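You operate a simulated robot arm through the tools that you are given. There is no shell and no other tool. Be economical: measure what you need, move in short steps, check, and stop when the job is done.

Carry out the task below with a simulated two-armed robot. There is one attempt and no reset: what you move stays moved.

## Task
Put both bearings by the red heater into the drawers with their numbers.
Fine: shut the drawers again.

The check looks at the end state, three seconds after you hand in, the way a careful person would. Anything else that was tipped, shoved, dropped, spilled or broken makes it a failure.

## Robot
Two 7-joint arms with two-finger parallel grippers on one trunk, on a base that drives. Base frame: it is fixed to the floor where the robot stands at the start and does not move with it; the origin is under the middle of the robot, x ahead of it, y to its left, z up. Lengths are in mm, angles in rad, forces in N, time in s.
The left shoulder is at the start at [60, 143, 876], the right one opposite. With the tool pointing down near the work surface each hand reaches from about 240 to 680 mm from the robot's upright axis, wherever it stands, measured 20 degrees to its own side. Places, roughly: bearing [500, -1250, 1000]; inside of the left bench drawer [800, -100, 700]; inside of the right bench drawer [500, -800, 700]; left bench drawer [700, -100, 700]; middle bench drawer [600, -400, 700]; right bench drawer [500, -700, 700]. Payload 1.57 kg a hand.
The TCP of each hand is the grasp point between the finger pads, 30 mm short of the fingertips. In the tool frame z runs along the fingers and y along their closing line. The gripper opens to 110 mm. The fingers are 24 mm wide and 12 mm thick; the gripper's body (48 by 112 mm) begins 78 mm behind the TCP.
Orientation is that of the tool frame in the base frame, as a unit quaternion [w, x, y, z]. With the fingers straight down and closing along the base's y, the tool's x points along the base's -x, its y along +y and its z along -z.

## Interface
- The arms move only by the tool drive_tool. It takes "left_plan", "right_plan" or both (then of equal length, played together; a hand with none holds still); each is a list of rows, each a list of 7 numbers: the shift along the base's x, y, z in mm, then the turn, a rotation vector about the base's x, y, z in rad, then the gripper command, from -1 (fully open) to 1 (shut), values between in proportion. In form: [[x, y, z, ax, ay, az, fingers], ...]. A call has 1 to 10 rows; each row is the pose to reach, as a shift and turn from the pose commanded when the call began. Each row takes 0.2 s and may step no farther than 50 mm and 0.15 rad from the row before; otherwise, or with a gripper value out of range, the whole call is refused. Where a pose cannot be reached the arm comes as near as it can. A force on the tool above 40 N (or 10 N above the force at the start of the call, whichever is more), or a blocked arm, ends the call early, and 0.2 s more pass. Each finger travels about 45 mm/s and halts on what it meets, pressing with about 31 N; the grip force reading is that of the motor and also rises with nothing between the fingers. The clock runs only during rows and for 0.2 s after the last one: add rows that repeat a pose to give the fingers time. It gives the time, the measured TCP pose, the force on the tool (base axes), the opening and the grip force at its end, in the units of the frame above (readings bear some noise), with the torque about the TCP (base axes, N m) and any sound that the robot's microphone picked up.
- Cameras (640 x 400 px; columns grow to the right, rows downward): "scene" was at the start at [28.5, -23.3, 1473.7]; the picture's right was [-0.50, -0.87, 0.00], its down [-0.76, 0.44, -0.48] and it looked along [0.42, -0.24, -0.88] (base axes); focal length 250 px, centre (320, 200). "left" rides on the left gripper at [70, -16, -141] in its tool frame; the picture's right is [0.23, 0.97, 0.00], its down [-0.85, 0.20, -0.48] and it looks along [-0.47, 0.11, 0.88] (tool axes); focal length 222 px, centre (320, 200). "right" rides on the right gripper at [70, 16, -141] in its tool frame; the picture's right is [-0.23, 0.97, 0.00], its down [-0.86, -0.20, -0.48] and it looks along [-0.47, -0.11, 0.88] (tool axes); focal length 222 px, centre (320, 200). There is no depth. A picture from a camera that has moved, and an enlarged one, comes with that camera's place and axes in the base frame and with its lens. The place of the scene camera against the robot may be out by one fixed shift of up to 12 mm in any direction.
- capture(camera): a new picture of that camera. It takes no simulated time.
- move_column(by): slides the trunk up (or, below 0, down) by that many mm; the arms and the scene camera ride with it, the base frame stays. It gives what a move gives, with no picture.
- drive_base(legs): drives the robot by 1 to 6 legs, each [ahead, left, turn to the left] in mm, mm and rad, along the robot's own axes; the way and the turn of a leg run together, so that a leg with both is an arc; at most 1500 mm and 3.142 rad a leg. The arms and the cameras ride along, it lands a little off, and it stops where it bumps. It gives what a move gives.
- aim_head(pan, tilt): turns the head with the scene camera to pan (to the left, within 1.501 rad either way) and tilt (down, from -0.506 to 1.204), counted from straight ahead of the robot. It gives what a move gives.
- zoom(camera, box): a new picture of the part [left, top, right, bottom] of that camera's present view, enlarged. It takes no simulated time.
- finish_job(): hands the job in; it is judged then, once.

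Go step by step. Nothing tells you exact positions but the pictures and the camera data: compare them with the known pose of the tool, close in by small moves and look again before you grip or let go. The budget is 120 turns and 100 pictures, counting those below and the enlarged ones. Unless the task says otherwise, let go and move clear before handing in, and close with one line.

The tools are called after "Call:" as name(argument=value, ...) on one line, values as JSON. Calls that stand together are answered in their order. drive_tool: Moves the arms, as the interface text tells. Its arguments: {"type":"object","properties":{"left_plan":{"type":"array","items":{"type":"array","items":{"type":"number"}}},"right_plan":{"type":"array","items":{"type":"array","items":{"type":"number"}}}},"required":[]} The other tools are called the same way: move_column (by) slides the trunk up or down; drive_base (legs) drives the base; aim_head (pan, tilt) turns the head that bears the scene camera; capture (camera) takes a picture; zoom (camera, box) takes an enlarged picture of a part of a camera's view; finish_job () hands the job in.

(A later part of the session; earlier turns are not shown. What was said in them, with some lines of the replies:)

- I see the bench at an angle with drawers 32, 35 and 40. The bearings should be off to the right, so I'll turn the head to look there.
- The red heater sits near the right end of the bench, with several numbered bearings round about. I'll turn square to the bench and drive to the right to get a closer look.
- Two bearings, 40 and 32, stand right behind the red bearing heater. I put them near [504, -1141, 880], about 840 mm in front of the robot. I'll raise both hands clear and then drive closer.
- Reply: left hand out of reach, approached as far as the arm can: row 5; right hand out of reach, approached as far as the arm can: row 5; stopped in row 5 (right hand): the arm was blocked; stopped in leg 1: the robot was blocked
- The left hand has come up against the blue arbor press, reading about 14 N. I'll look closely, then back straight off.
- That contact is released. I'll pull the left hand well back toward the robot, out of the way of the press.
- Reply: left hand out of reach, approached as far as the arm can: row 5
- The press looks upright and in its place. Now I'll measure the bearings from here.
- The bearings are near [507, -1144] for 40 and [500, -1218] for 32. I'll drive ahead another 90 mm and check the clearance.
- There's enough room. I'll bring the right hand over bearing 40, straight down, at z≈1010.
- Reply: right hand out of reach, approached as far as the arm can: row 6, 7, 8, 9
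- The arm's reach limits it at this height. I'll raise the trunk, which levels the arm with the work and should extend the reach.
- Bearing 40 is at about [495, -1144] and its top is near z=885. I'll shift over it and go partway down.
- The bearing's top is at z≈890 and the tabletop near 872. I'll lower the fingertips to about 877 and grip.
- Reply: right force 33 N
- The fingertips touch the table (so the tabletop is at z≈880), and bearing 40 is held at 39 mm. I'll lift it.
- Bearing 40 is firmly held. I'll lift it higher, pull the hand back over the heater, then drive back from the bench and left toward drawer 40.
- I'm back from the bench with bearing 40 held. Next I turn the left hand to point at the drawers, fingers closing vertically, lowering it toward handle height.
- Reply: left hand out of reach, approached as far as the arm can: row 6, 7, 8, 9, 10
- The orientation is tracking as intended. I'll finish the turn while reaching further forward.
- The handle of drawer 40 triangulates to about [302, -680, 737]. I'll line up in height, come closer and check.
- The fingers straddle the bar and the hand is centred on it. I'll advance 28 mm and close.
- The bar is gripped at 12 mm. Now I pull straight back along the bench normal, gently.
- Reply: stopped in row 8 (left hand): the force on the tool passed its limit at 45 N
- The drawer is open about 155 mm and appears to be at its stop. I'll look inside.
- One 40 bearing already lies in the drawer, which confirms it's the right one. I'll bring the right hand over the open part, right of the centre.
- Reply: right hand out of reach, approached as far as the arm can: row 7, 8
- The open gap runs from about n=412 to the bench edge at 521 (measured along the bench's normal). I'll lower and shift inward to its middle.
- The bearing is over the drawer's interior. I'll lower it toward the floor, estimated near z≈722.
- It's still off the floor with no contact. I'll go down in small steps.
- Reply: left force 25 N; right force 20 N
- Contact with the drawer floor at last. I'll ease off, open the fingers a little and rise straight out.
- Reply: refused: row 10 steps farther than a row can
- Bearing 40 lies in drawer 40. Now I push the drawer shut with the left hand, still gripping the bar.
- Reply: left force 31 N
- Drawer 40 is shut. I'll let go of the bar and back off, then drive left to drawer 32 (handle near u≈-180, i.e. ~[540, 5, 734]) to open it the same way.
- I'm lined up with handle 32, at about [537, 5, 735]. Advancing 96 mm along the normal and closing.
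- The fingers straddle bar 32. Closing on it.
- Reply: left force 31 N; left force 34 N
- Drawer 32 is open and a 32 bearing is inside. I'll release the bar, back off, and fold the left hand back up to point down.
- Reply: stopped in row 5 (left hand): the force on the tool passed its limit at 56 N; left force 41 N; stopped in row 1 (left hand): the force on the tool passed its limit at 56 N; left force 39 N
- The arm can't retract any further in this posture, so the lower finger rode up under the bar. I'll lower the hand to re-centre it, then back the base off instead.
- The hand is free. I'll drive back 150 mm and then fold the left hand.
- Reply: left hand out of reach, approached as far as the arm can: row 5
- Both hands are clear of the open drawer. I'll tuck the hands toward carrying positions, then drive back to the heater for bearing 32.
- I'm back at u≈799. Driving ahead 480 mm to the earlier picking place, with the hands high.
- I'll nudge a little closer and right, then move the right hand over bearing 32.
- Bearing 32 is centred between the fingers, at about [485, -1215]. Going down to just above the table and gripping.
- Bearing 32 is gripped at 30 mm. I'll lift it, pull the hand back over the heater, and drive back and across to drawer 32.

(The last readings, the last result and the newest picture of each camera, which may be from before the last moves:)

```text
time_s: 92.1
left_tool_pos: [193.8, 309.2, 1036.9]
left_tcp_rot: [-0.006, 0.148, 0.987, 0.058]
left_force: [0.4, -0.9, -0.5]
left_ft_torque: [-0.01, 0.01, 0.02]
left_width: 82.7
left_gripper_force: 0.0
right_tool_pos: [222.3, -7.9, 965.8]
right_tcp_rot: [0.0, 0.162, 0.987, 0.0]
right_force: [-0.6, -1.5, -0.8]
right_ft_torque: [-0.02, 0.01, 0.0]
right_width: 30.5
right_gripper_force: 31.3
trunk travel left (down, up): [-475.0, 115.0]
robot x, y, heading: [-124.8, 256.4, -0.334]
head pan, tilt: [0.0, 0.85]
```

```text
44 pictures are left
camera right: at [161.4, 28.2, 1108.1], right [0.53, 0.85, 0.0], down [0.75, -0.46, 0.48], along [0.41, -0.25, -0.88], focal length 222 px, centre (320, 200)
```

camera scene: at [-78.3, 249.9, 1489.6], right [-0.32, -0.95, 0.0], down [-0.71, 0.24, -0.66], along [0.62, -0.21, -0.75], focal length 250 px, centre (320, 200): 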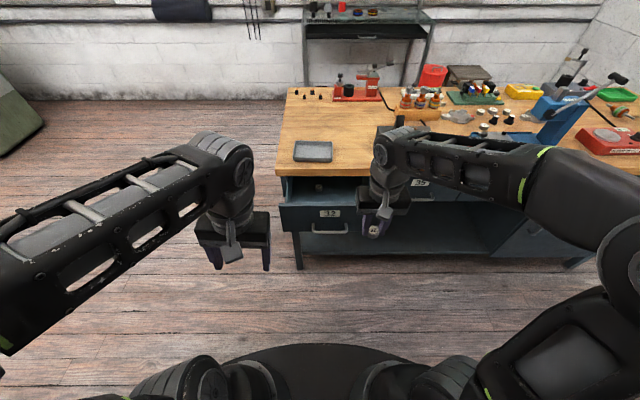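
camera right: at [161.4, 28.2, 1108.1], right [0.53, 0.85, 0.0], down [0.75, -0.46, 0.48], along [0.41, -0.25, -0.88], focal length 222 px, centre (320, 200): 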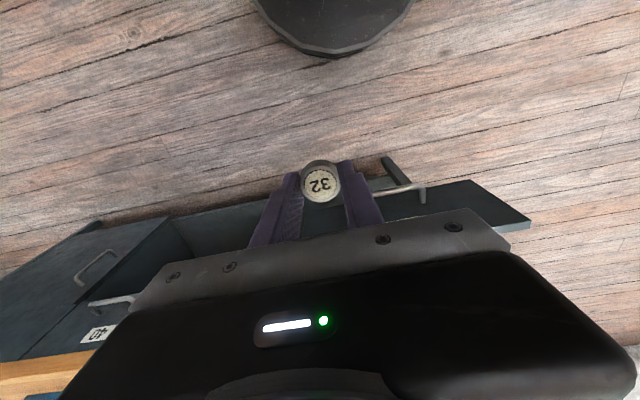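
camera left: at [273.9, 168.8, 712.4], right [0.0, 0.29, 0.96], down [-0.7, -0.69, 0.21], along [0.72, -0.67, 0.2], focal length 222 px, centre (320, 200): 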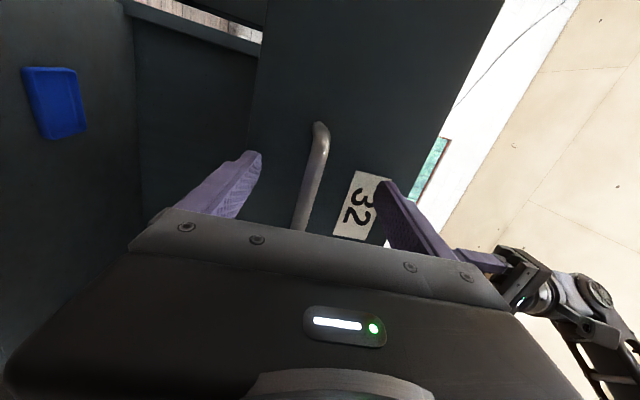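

Now I drive forward 110 mm and move the right hand over the open drawer 32.

Call:
drive_base(legs=[[110, 0, 0]])

Call:
drive_tool(right_plan=[[34, -2, 0, 0, 0, 0, 0.7], [67, -4, 0, 0, 0, 0, 0.7], [101, -6, -10, 0, 0, 0, 0.7], [130, -8, -20, 0, 0, 0, 0.7], [130, -8, -20, 0, 0, 0, 0.7]])

Call:
capture(camera="right")

Call:
capture(camera="scene")

```text
time_s: 93.3
left_tool_pos: [302.6, 273.3, 1036.7]
left_tcp_rot: [-0.006, 0.148, 0.987, 0.058]
left_force: [0.4, 0.7, 0.5]
left_ft_torque: [0.04, 0.03, -0.03]
left_width: 82.9
left_gripper_force: 0.0
right_tool_pos: [329.5, -44.8, 964.1]
right_tcp_rot: [0.0, 0.161, 0.987, 0.0]
right_force: [0.0, -0.6, -1.4]
right_ft_torque: [0.03, 0.04, 0.03]
right_width: 30.2
right_gripper_force: 31.1
trunk travel left (down, up): [-475.0, 115.0]
robot x, y, heading: [-20.6, 217.9, -0.33]
head pan, tilt: [0.0, 0.85]
```

```text
time_s: 94.5
left_tool_pos: [301.0, 272.8, 1036.6]
left_tcp_rot: [-0.005, 0.149, 0.987, 0.058]
left_force: [0.6, -0.3, -0.5]
left_ft_torque: [-0.01, -0.01, -0.03]
left_width: 82.3
left_gripper_force: 0.0
right_tool_pos: [457.6, -52.3, 944.9]
right_tcp_rot: [0.0, 0.161, 0.987, 0.0]
right_force: [0.3, -0.1, -0.1]
right_ft_torque: [-0.03, -0.01, 0.0]
right_width: 30.4
right_gripper_force: 31.0
trunk travel left (down, up): [-475.0, 115.0]
robot x, y, heading: [-20.2, 222.3, -0.334]
head pan, tilt: [0.0, 0.85]
```

```text
43 pictures are left
camera right: at [397.5, -16.1, 1087.3], right [0.53, 0.85, 0.0], down [0.75, -0.46, 0.48], along [0.41, -0.25, -0.88], focal length 222 px, centre (320, 200)
```

right: 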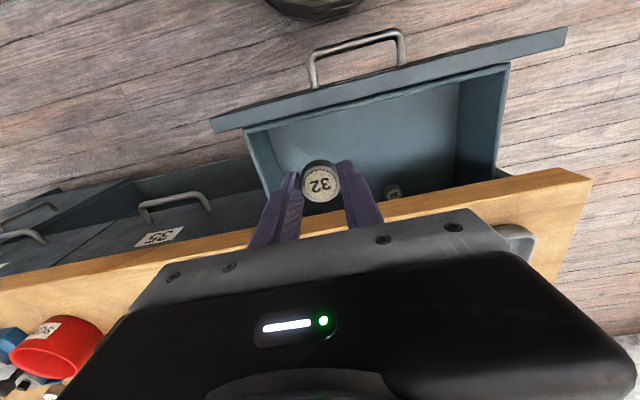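

```text
42 pictures are left
camera scene: at [28.0, 213.4, 1489.6], right [-0.32, -0.95, 0.0], down [-0.71, 0.24, -0.66], along [0.62, -0.21, -0.75], focal length 250 px, centre (320, 200)
```

scene: 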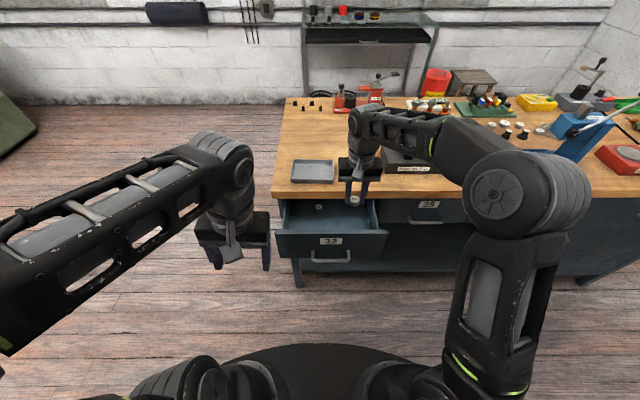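

The hand is over the open part of the drawer. I'll shift 13 mm inward and lower to near the floor (TCP≈740).

Call:
drive_tool(right_plan=[[6, -2, -30, 0, 0, 0, 0.7], [12, -4, -60, 0, 0, 0, 0.7], [12, -4, -90, 0, 0, 0, 0.7], [12, -4, -120, 0, 0, 0, 0.7], [12, -4, -150, 0, 0, 0, 0.7], [12, -4, -175, 0, 0, 0, 0.7], [12, -4, -190, 0, 0, 0, 0.7], [12, -4, -200, 0, 0, 0, 0.7]])

Call:
drive_tool(right_plan=[[0, 0, -4, 0, 0, 0, 0.7], [0, 0, -8, 0, 0, 0, 0.7]])

Call:
zoom(camera="scene", box=[250, 150, 410, 250])

```text
time_s: 96.3
left_tool_pos: [302.0, 273.6, 1036.8]
left_tcp_rot: [-0.006, 0.148, 0.987, 0.058]
left_force: [0.0, 0.0, -0.3]
left_ft_torque: [-0.01, -0.01, 0.0]
left_width: 82.4
left_gripper_force: 0.1
right_tool_pos: [472.3, -55.9, 744.8]
right_tcp_rot: [0.0, 0.16, 0.987, 0.0]
right_force: [0.3, -0.1, -1.4]
right_ft_torque: [-0.01, 0.0, 0.0]
right_width: 30.4
right_gripper_force: 31.2
trunk travel left (down, up): [-475.0, 115.0]
robot x, y, heading: [-17.1, 222.9, -0.337]
head pan, tilt: [0.0, 0.85]
```

```text
time_s: 96.9
left_tool_pos: [300.7, 274.1, 1037.0]
left_tcp_rot: [-0.006, 0.149, 0.987, 0.059]
left_force: [0.3, -0.8, 0.4]
left_ft_torque: [0.0, 0.01, 0.02]
left_width: 82.5
left_gripper_force: 0.2
right_tool_pos: [470.9, -56.9, 736.8]
right_tcp_rot: [0.001, 0.161, 0.987, 0.0]
right_force: [0.8, 0.2, -0.4]
right_ft_torque: [0.01, 0.01, 0.0]
right_width: 30.6
right_gripper_force: 31.2
trunk travel left (down, up): [-475.0, 115.0]
robot x, y, heading: [-20.7, 220.7, -0.326]
head pan, tilt: [0.0, 0.85]
```

```text
4.00 times, centred on (330, 200) of scene
camera zoom: at [28.3, 213.4, 1489.6], right [-0.32, -0.95, 0.0], down [-0.71, 0.24, -0.66], along [0.62, -0.21, -0.75], focal length 1002 px, centre (280, 200)
```

zoom: 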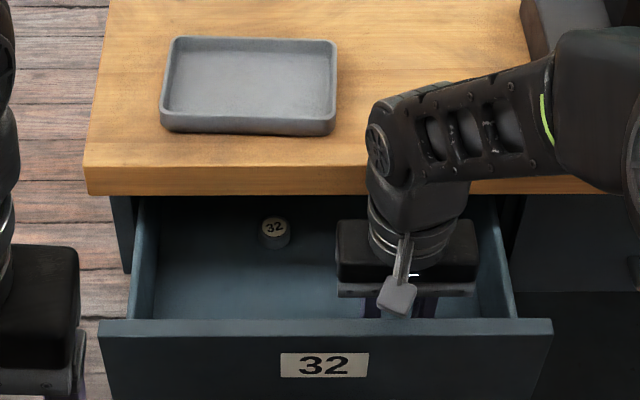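

About 2 mm above the floor. I'll set it down, open, and rise straight out.

Call:
drive_tool(right_plan=[[0, 0, -3, 0, 0, 0, 0.7], [0, 0, -3, 0, 0, 0, 0.4], [0, 0, -3, 0, 0, 0, 0.2], [0, 0, -3, 0, 0, 0, 0.15], [0, 0, 15, 0, 0, 0, 0.15], [0, 0, 50, 0, 0, 0, 0.15], [0, 0, 90, 0, 0, 0, 0.15], [0, 0, 130, 0, 0, 0, 0.15], [-10, 3, 170, 0, 0, 0, 0.15], [-25, 8, 205, 0, 0, 0, 0.15]])

Call:
capture(camera="right")

```text
time_s: 99.1
left_tool_pos: [301.2, 273.6, 1036.3]
left_tcp_rot: [-0.006, 0.147, 0.987, 0.059]
left_force: [-0.4, 0.6, 0.5]
left_ft_torque: [0.01, -0.01, -0.02]
left_width: 82.7
left_gripper_force: 0.0
right_tool_pos: [444.1, -49.2, 944.1]
right_tcp_rot: [0.0, 0.161, 0.987, 0.0]
right_force: [0.0, 0.4, -0.7]
right_ft_torque: [-0.04, 0.02, 0.01]
right_width: 47.0
right_gripper_force: 0.1
trunk travel left (down, up): [-475.0, 115.0]
robot x, y, heading: [-18.9, 225.0, -0.331]
head pan, tilt: [0.0, 0.85]
```

```text
40 pictures are left
camera right: at [382.9, -13.2, 1086.4], right [0.52, 0.85, 0.0], down [0.75, -0.46, 0.48], along [0.41, -0.25, -0.88], focal length 222 px, centre (320, 200)
```

right: 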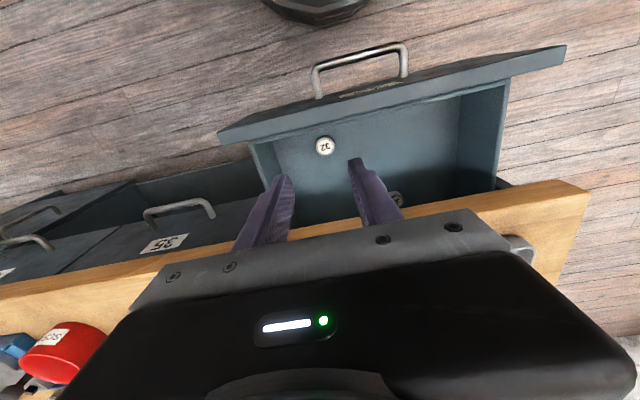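

Bearing 32 lies in drawer 32. I'll shut this drawer with the closed right fingertips: first move in front of it, tilting the fingers forward, then go down between the handle and the top edge.

Call:
drive_tool(right_plan=[[-24, 29, 0, -0.039, -0.114, 0, 0.5], [-48, 59, 0, -0.078, -0.227, 0, 0.8], [-72, 88, 0, -0.116, -0.341, 0, 1], [-95, 118, 0, -0.155, -0.454, 0, 1], [-95, 118, -40, -0.194, -0.568, 0, 1], [-95, 118, -80, -0.194, -0.568, 0, 1], [-95, 118, -120, -0.194, -0.568, 0, 1], [-95, 118, -154, -0.194, -0.568, 0, 1], [-95, 118, -154, -0.194, -0.568, 0, 1]])

Call:
capture(camera="right")

Call:
capture(camera="scene")

```text
time_s: 101.1
left_tool_pos: [301.5, 273.6, 1035.9]
left_tcp_rot: [-0.006, 0.149, 0.987, 0.057]
left_force: [-0.9, -0.2, 0.5]
left_ft_torque: [-0.02, -0.02, -0.03]
left_width: 82.6
left_gripper_force: 0.0
right_tool_pos: [350.5, 70.7, 787.9]
right_tcp_rot: [0.292, 0.153, 0.943, -0.049]
right_force: [-1.5, 0.1, 0.0]
right_ft_torque: [0.01, 0.01, -0.01]
right_width: 0.0
right_gripper_force: 21.6
trunk travel left (down, up): [-475.0, 115.0]
robot x, y, heading: [-17.5, 221.2, -0.329]
head pan, tilt: [0.0, 0.85]
```

```text
39 pictures are left
camera right: at [225.6, 128.6, 866.2], right [0.49, 0.86, 0.13], down [0.35, -0.33, 0.88], along [0.8, -0.39, -0.46], focal length 222 px, centre (320, 200)
```

right: 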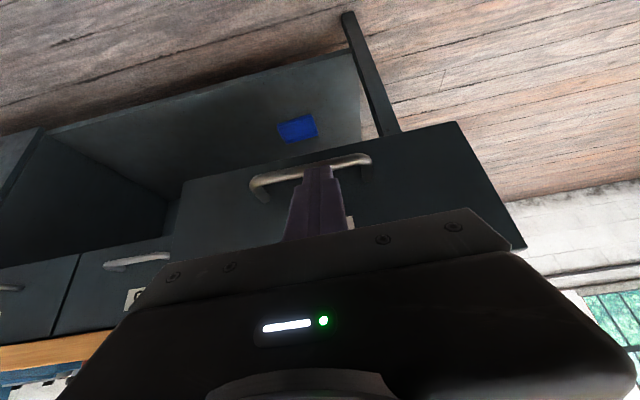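

```text
38 pictures are left
camera scene: at [28.0, 213.5, 1489.6], right [-0.32, -0.95, 0.0], down [-0.71, 0.24, -0.66], along [0.62, -0.21, -0.75], focal length 250 px, centre (320, 200)
```

scene: 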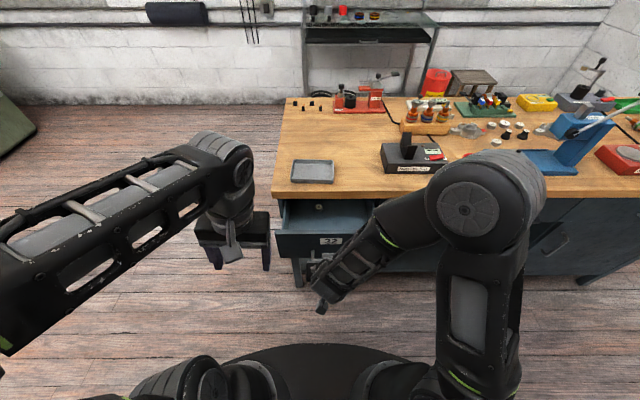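

The fingertips are in front of the drawer face, above the bar. Pushing it shut now; the force stop will mark the end.

Call:
drive_tool(right_plan=[[38, -13, 0, 0, 0, 0, 1], [62, -21, 0, 0, 0, 0, 1], [85, -29, 0, 0, 0, 0, 1], [108, -37, 0, 0, 0, 0, 1], [132, -45, 0, 0, 0, 0, 1], [154, -52.5, 0, 0, 0, 0, 1], [170, -58, 0, 0, 0, 0, 1], [182, -62, 0, 0, 0, 0, 1]])

Call:
capture(camera="scene")

```text
time_s: 102.9
left_tool_pos: [301.6, 273.0, 1036.7]
left_tcp_rot: [-0.006, 0.148, 0.987, 0.058]
left_force: [-0.1, -0.3, 0.2]
left_ft_torque: [-0.02, 0.0, 0.0]
left_width: 82.4
left_gripper_force: 0.1
right_tool_pos: [534.4, 7.3, 788.9]
right_tcp_rot: [0.291, 0.154, 0.943, -0.049]
right_force: [0.5, -0.3, 0.4]
right_ft_torque: [0.01, -0.02, 0.01]
right_width: 0.1
right_gripper_force: 21.7
trunk travel left (down, up): [-475.0, 115.0]
robot x, y, heading: [-22.1, 219.9, -0.333]
head pan, tilt: [0.0, 0.85]
```

```text
37 pictures are left
camera scene: at [28.4, 213.4, 1489.6], right [-0.32, -0.95, 0.0], down [-0.71, 0.24, -0.66], along [0.62, -0.21, -0.75], focal length 250 px, centre (320, 200)
```

scene: 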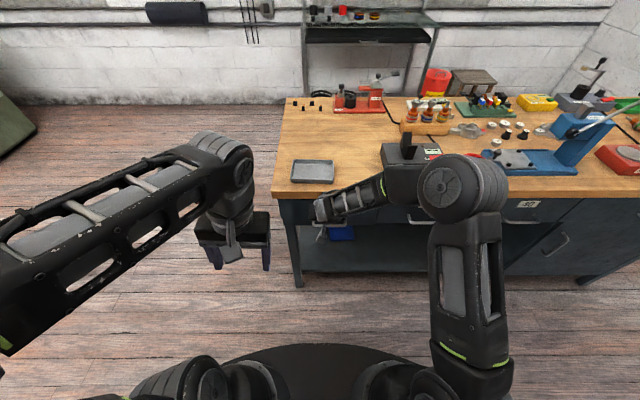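

It's nearly shut with no end contact yet. I'll push the remainder in small steps.

Call:
drive_tool(right_plan=[[5, -1.7, 0, 0, 0, 0, 1], [9, -3, 0, 0, 0, 0, 1], [13, -4.5, 0, 0, 0, 0, 1], [17, -6, 0, 0, 0, 0, 1], [21, -7.2, 0, 0, 0, 0, 1]])

Call:
zoom(camera="scene", box=[260, 160, 420, 260])

```text
time_s: 104.1
left_tool_pos: [297.9, 273.5, 1037.5]
left_tcp_rot: [-0.005, 0.149, 0.987, 0.058]
left_force: [-0.4, -0.7, -0.6]
left_ft_torque: [0.02, -0.05, -0.01]
left_width: 82.6
left_gripper_force: 0.0
right_tool_pos: [547.9, 5.0, 786.2]
right_tcp_rot: [0.287, 0.154, 0.944, -0.048]
right_force: [-13.6, 4.2, 6.0]
right_ft_torque: [0.01, 0.06, -0.01]
right_width: 0.0
right_gripper_force: 21.5
trunk travel left (down, up): [-475.0, 115.0]
robot x, y, heading: [-19.0, 219.6, -0.329]
head pan, tilt: [0.0, 0.85]
stopped in row 5 (right hand): the force on the tool passed its limit at 43 N (the readings are from after the stop); the commanded pose is now the measured one
```

```text
4.00 times, centred on (340, 210) of scene
camera zoom: at [25.0, 214.1, 1489.8], right [-0.32, -0.95, 0.0], down [-0.71, 0.24, -0.66], along [0.63, -0.21, -0.75], focal length 1002 px, centre (240, 160)
```

zoom: 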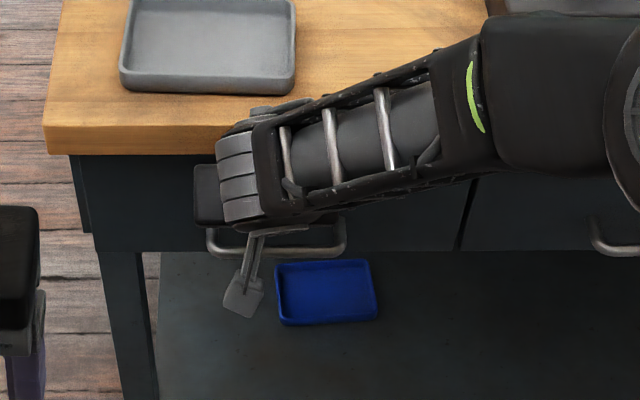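

The hard stop came right where the drawer should be shut. I'll pull the hand back, drive clear and look everything over.

Call:
drive_tool(right_plan=[[-24, 8, 0, 0, 0, 0, 1], [-62, 21, 0, 0, 0, 0, 1], [-100, 34, 0, 0, 0, 0, 1], [-138, 47, 0, 0, 0, 0, 1], [-170, 58, 0, 0, 0, 0, 1]])

Call:
drive_base(legs=[[-250, 0, 0]])

Call:
aim_head(pan=-0.2, tilt=0.6)

Call:
capture(camera="scene")

Call:
zoom(camera="scene", box=[220, 120, 480, 282])

```text
time_s: 105.3
left_tool_pos: [300.3, 272.3, 1037.4]
left_tcp_rot: [-0.005, 0.148, 0.987, 0.058]
left_force: [0.7, -1.3, -0.6]
left_ft_torque: [0.01, -0.03, -0.02]
left_width: 82.4
left_gripper_force: 0.0
right_tool_pos: [379.4, 60.2, 785.9]
right_tcp_rot: [0.288, 0.154, 0.944, -0.049]
right_force: [-1.1, -0.2, 0.6]
right_ft_torque: [-0.03, -0.03, 0.02]
right_width: 0.0
right_gripper_force: 21.5
trunk travel left (down, up): [-475.0, 115.0]
robot x, y, heading: [-18.6, 216.9, -0.329]
head pan, tilt: [0.0, 0.85]
```

```text
time_s: 107.1
left_tool_pos: [58.4, 355.4, 1037.7]
left_tcp_rot: [-0.005, 0.149, 0.987, 0.059]
left_force: [0.1, -0.1, -0.3]
left_ft_torque: [-0.03, 0.01, -0.01]
left_width: 82.7
left_gripper_force: 0.1
right_tool_pos: [137.7, 142.3, 787.1]
right_tcp_rot: [0.288, 0.154, 0.944, -0.049]
right_force: [0.4, -0.2, 0.1]
right_ft_torque: [0.04, -0.01, -0.01]
right_width: 0.1
right_gripper_force: 21.4
trunk travel left (down, up): [-475.0, 115.0]
robot x, y, heading: [-262.6, 301.9, -0.329]
head pan, tilt: [0.0, 0.85]
```

```text
time_s: 107.9
left_tool_pos: [59.0, 356.1, 1037.8]
left_tcp_rot: [-0.007, 0.149, 0.987, 0.059]
left_force: [0.2, -0.6, 0.4]
left_ft_torque: [0.0, -0.02, -0.02]
left_width: 82.6
left_gripper_force: 0.0
right_tool_pos: [137.3, 142.8, 786.2]
right_tcp_rot: [0.288, 0.155, 0.944, -0.049]
right_force: [-1.0, 0.1, -0.2]
right_ft_torque: [0.01, -0.01, 0.04]
right_width: 0.2
right_gripper_force: 21.6
trunk travel left (down, up): [-475.0, 115.0]
robot x, y, heading: [-262.9, 302.7, -0.326]
head pan, tilt: [-0.201, 0.6]
```

```text
35 pictures are left
camera scene: at [-211.7, 277.0, 1510.4], right [-0.51, -0.86, 0.0], down [-0.49, 0.29, -0.82], along [0.71, -0.42, -0.57], focal length 250 px, centre (320, 200)
```

scene: 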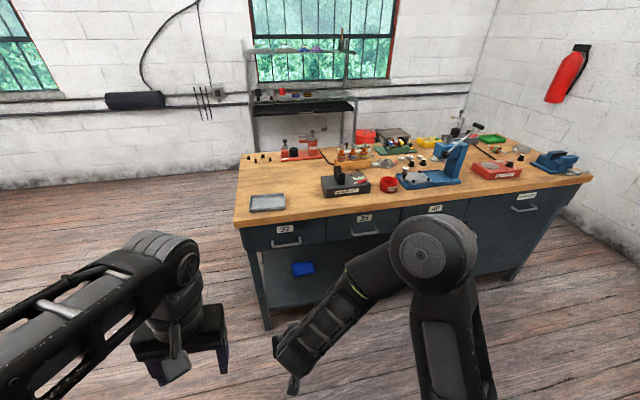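

```text
2.46 times, centred on (350, 201) of scene
camera zoom: at [-211.7, 277.0, 1510.4], right [-0.51, -0.86, 0.0], down [-0.49, 0.29, -0.82], along [0.71, -0.42, -0.57], focal length 616 px, centre (246, 198)
```

zoom: 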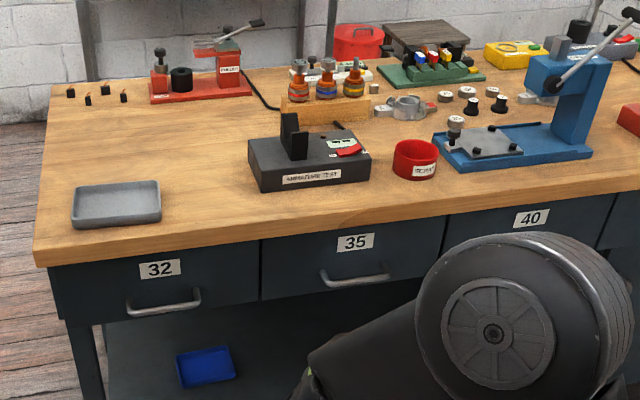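

All three drawers are flush, both numbered bearings are inside theirs, and everything on the bench stands. Both hands are empty and well clear, so I'm handing in.

Call:
finish_job()

```text
The job is handed in.
```

Bearing 40 is in drawer 40 and bearing 32 is in drawer 32, both drawers are shut, and both hands are empty and clear. The left hand did bump the blue press once at about 14 N; it looked upright and in line with the bench afterwards, but I couldn't measure whether it shifted slightly.
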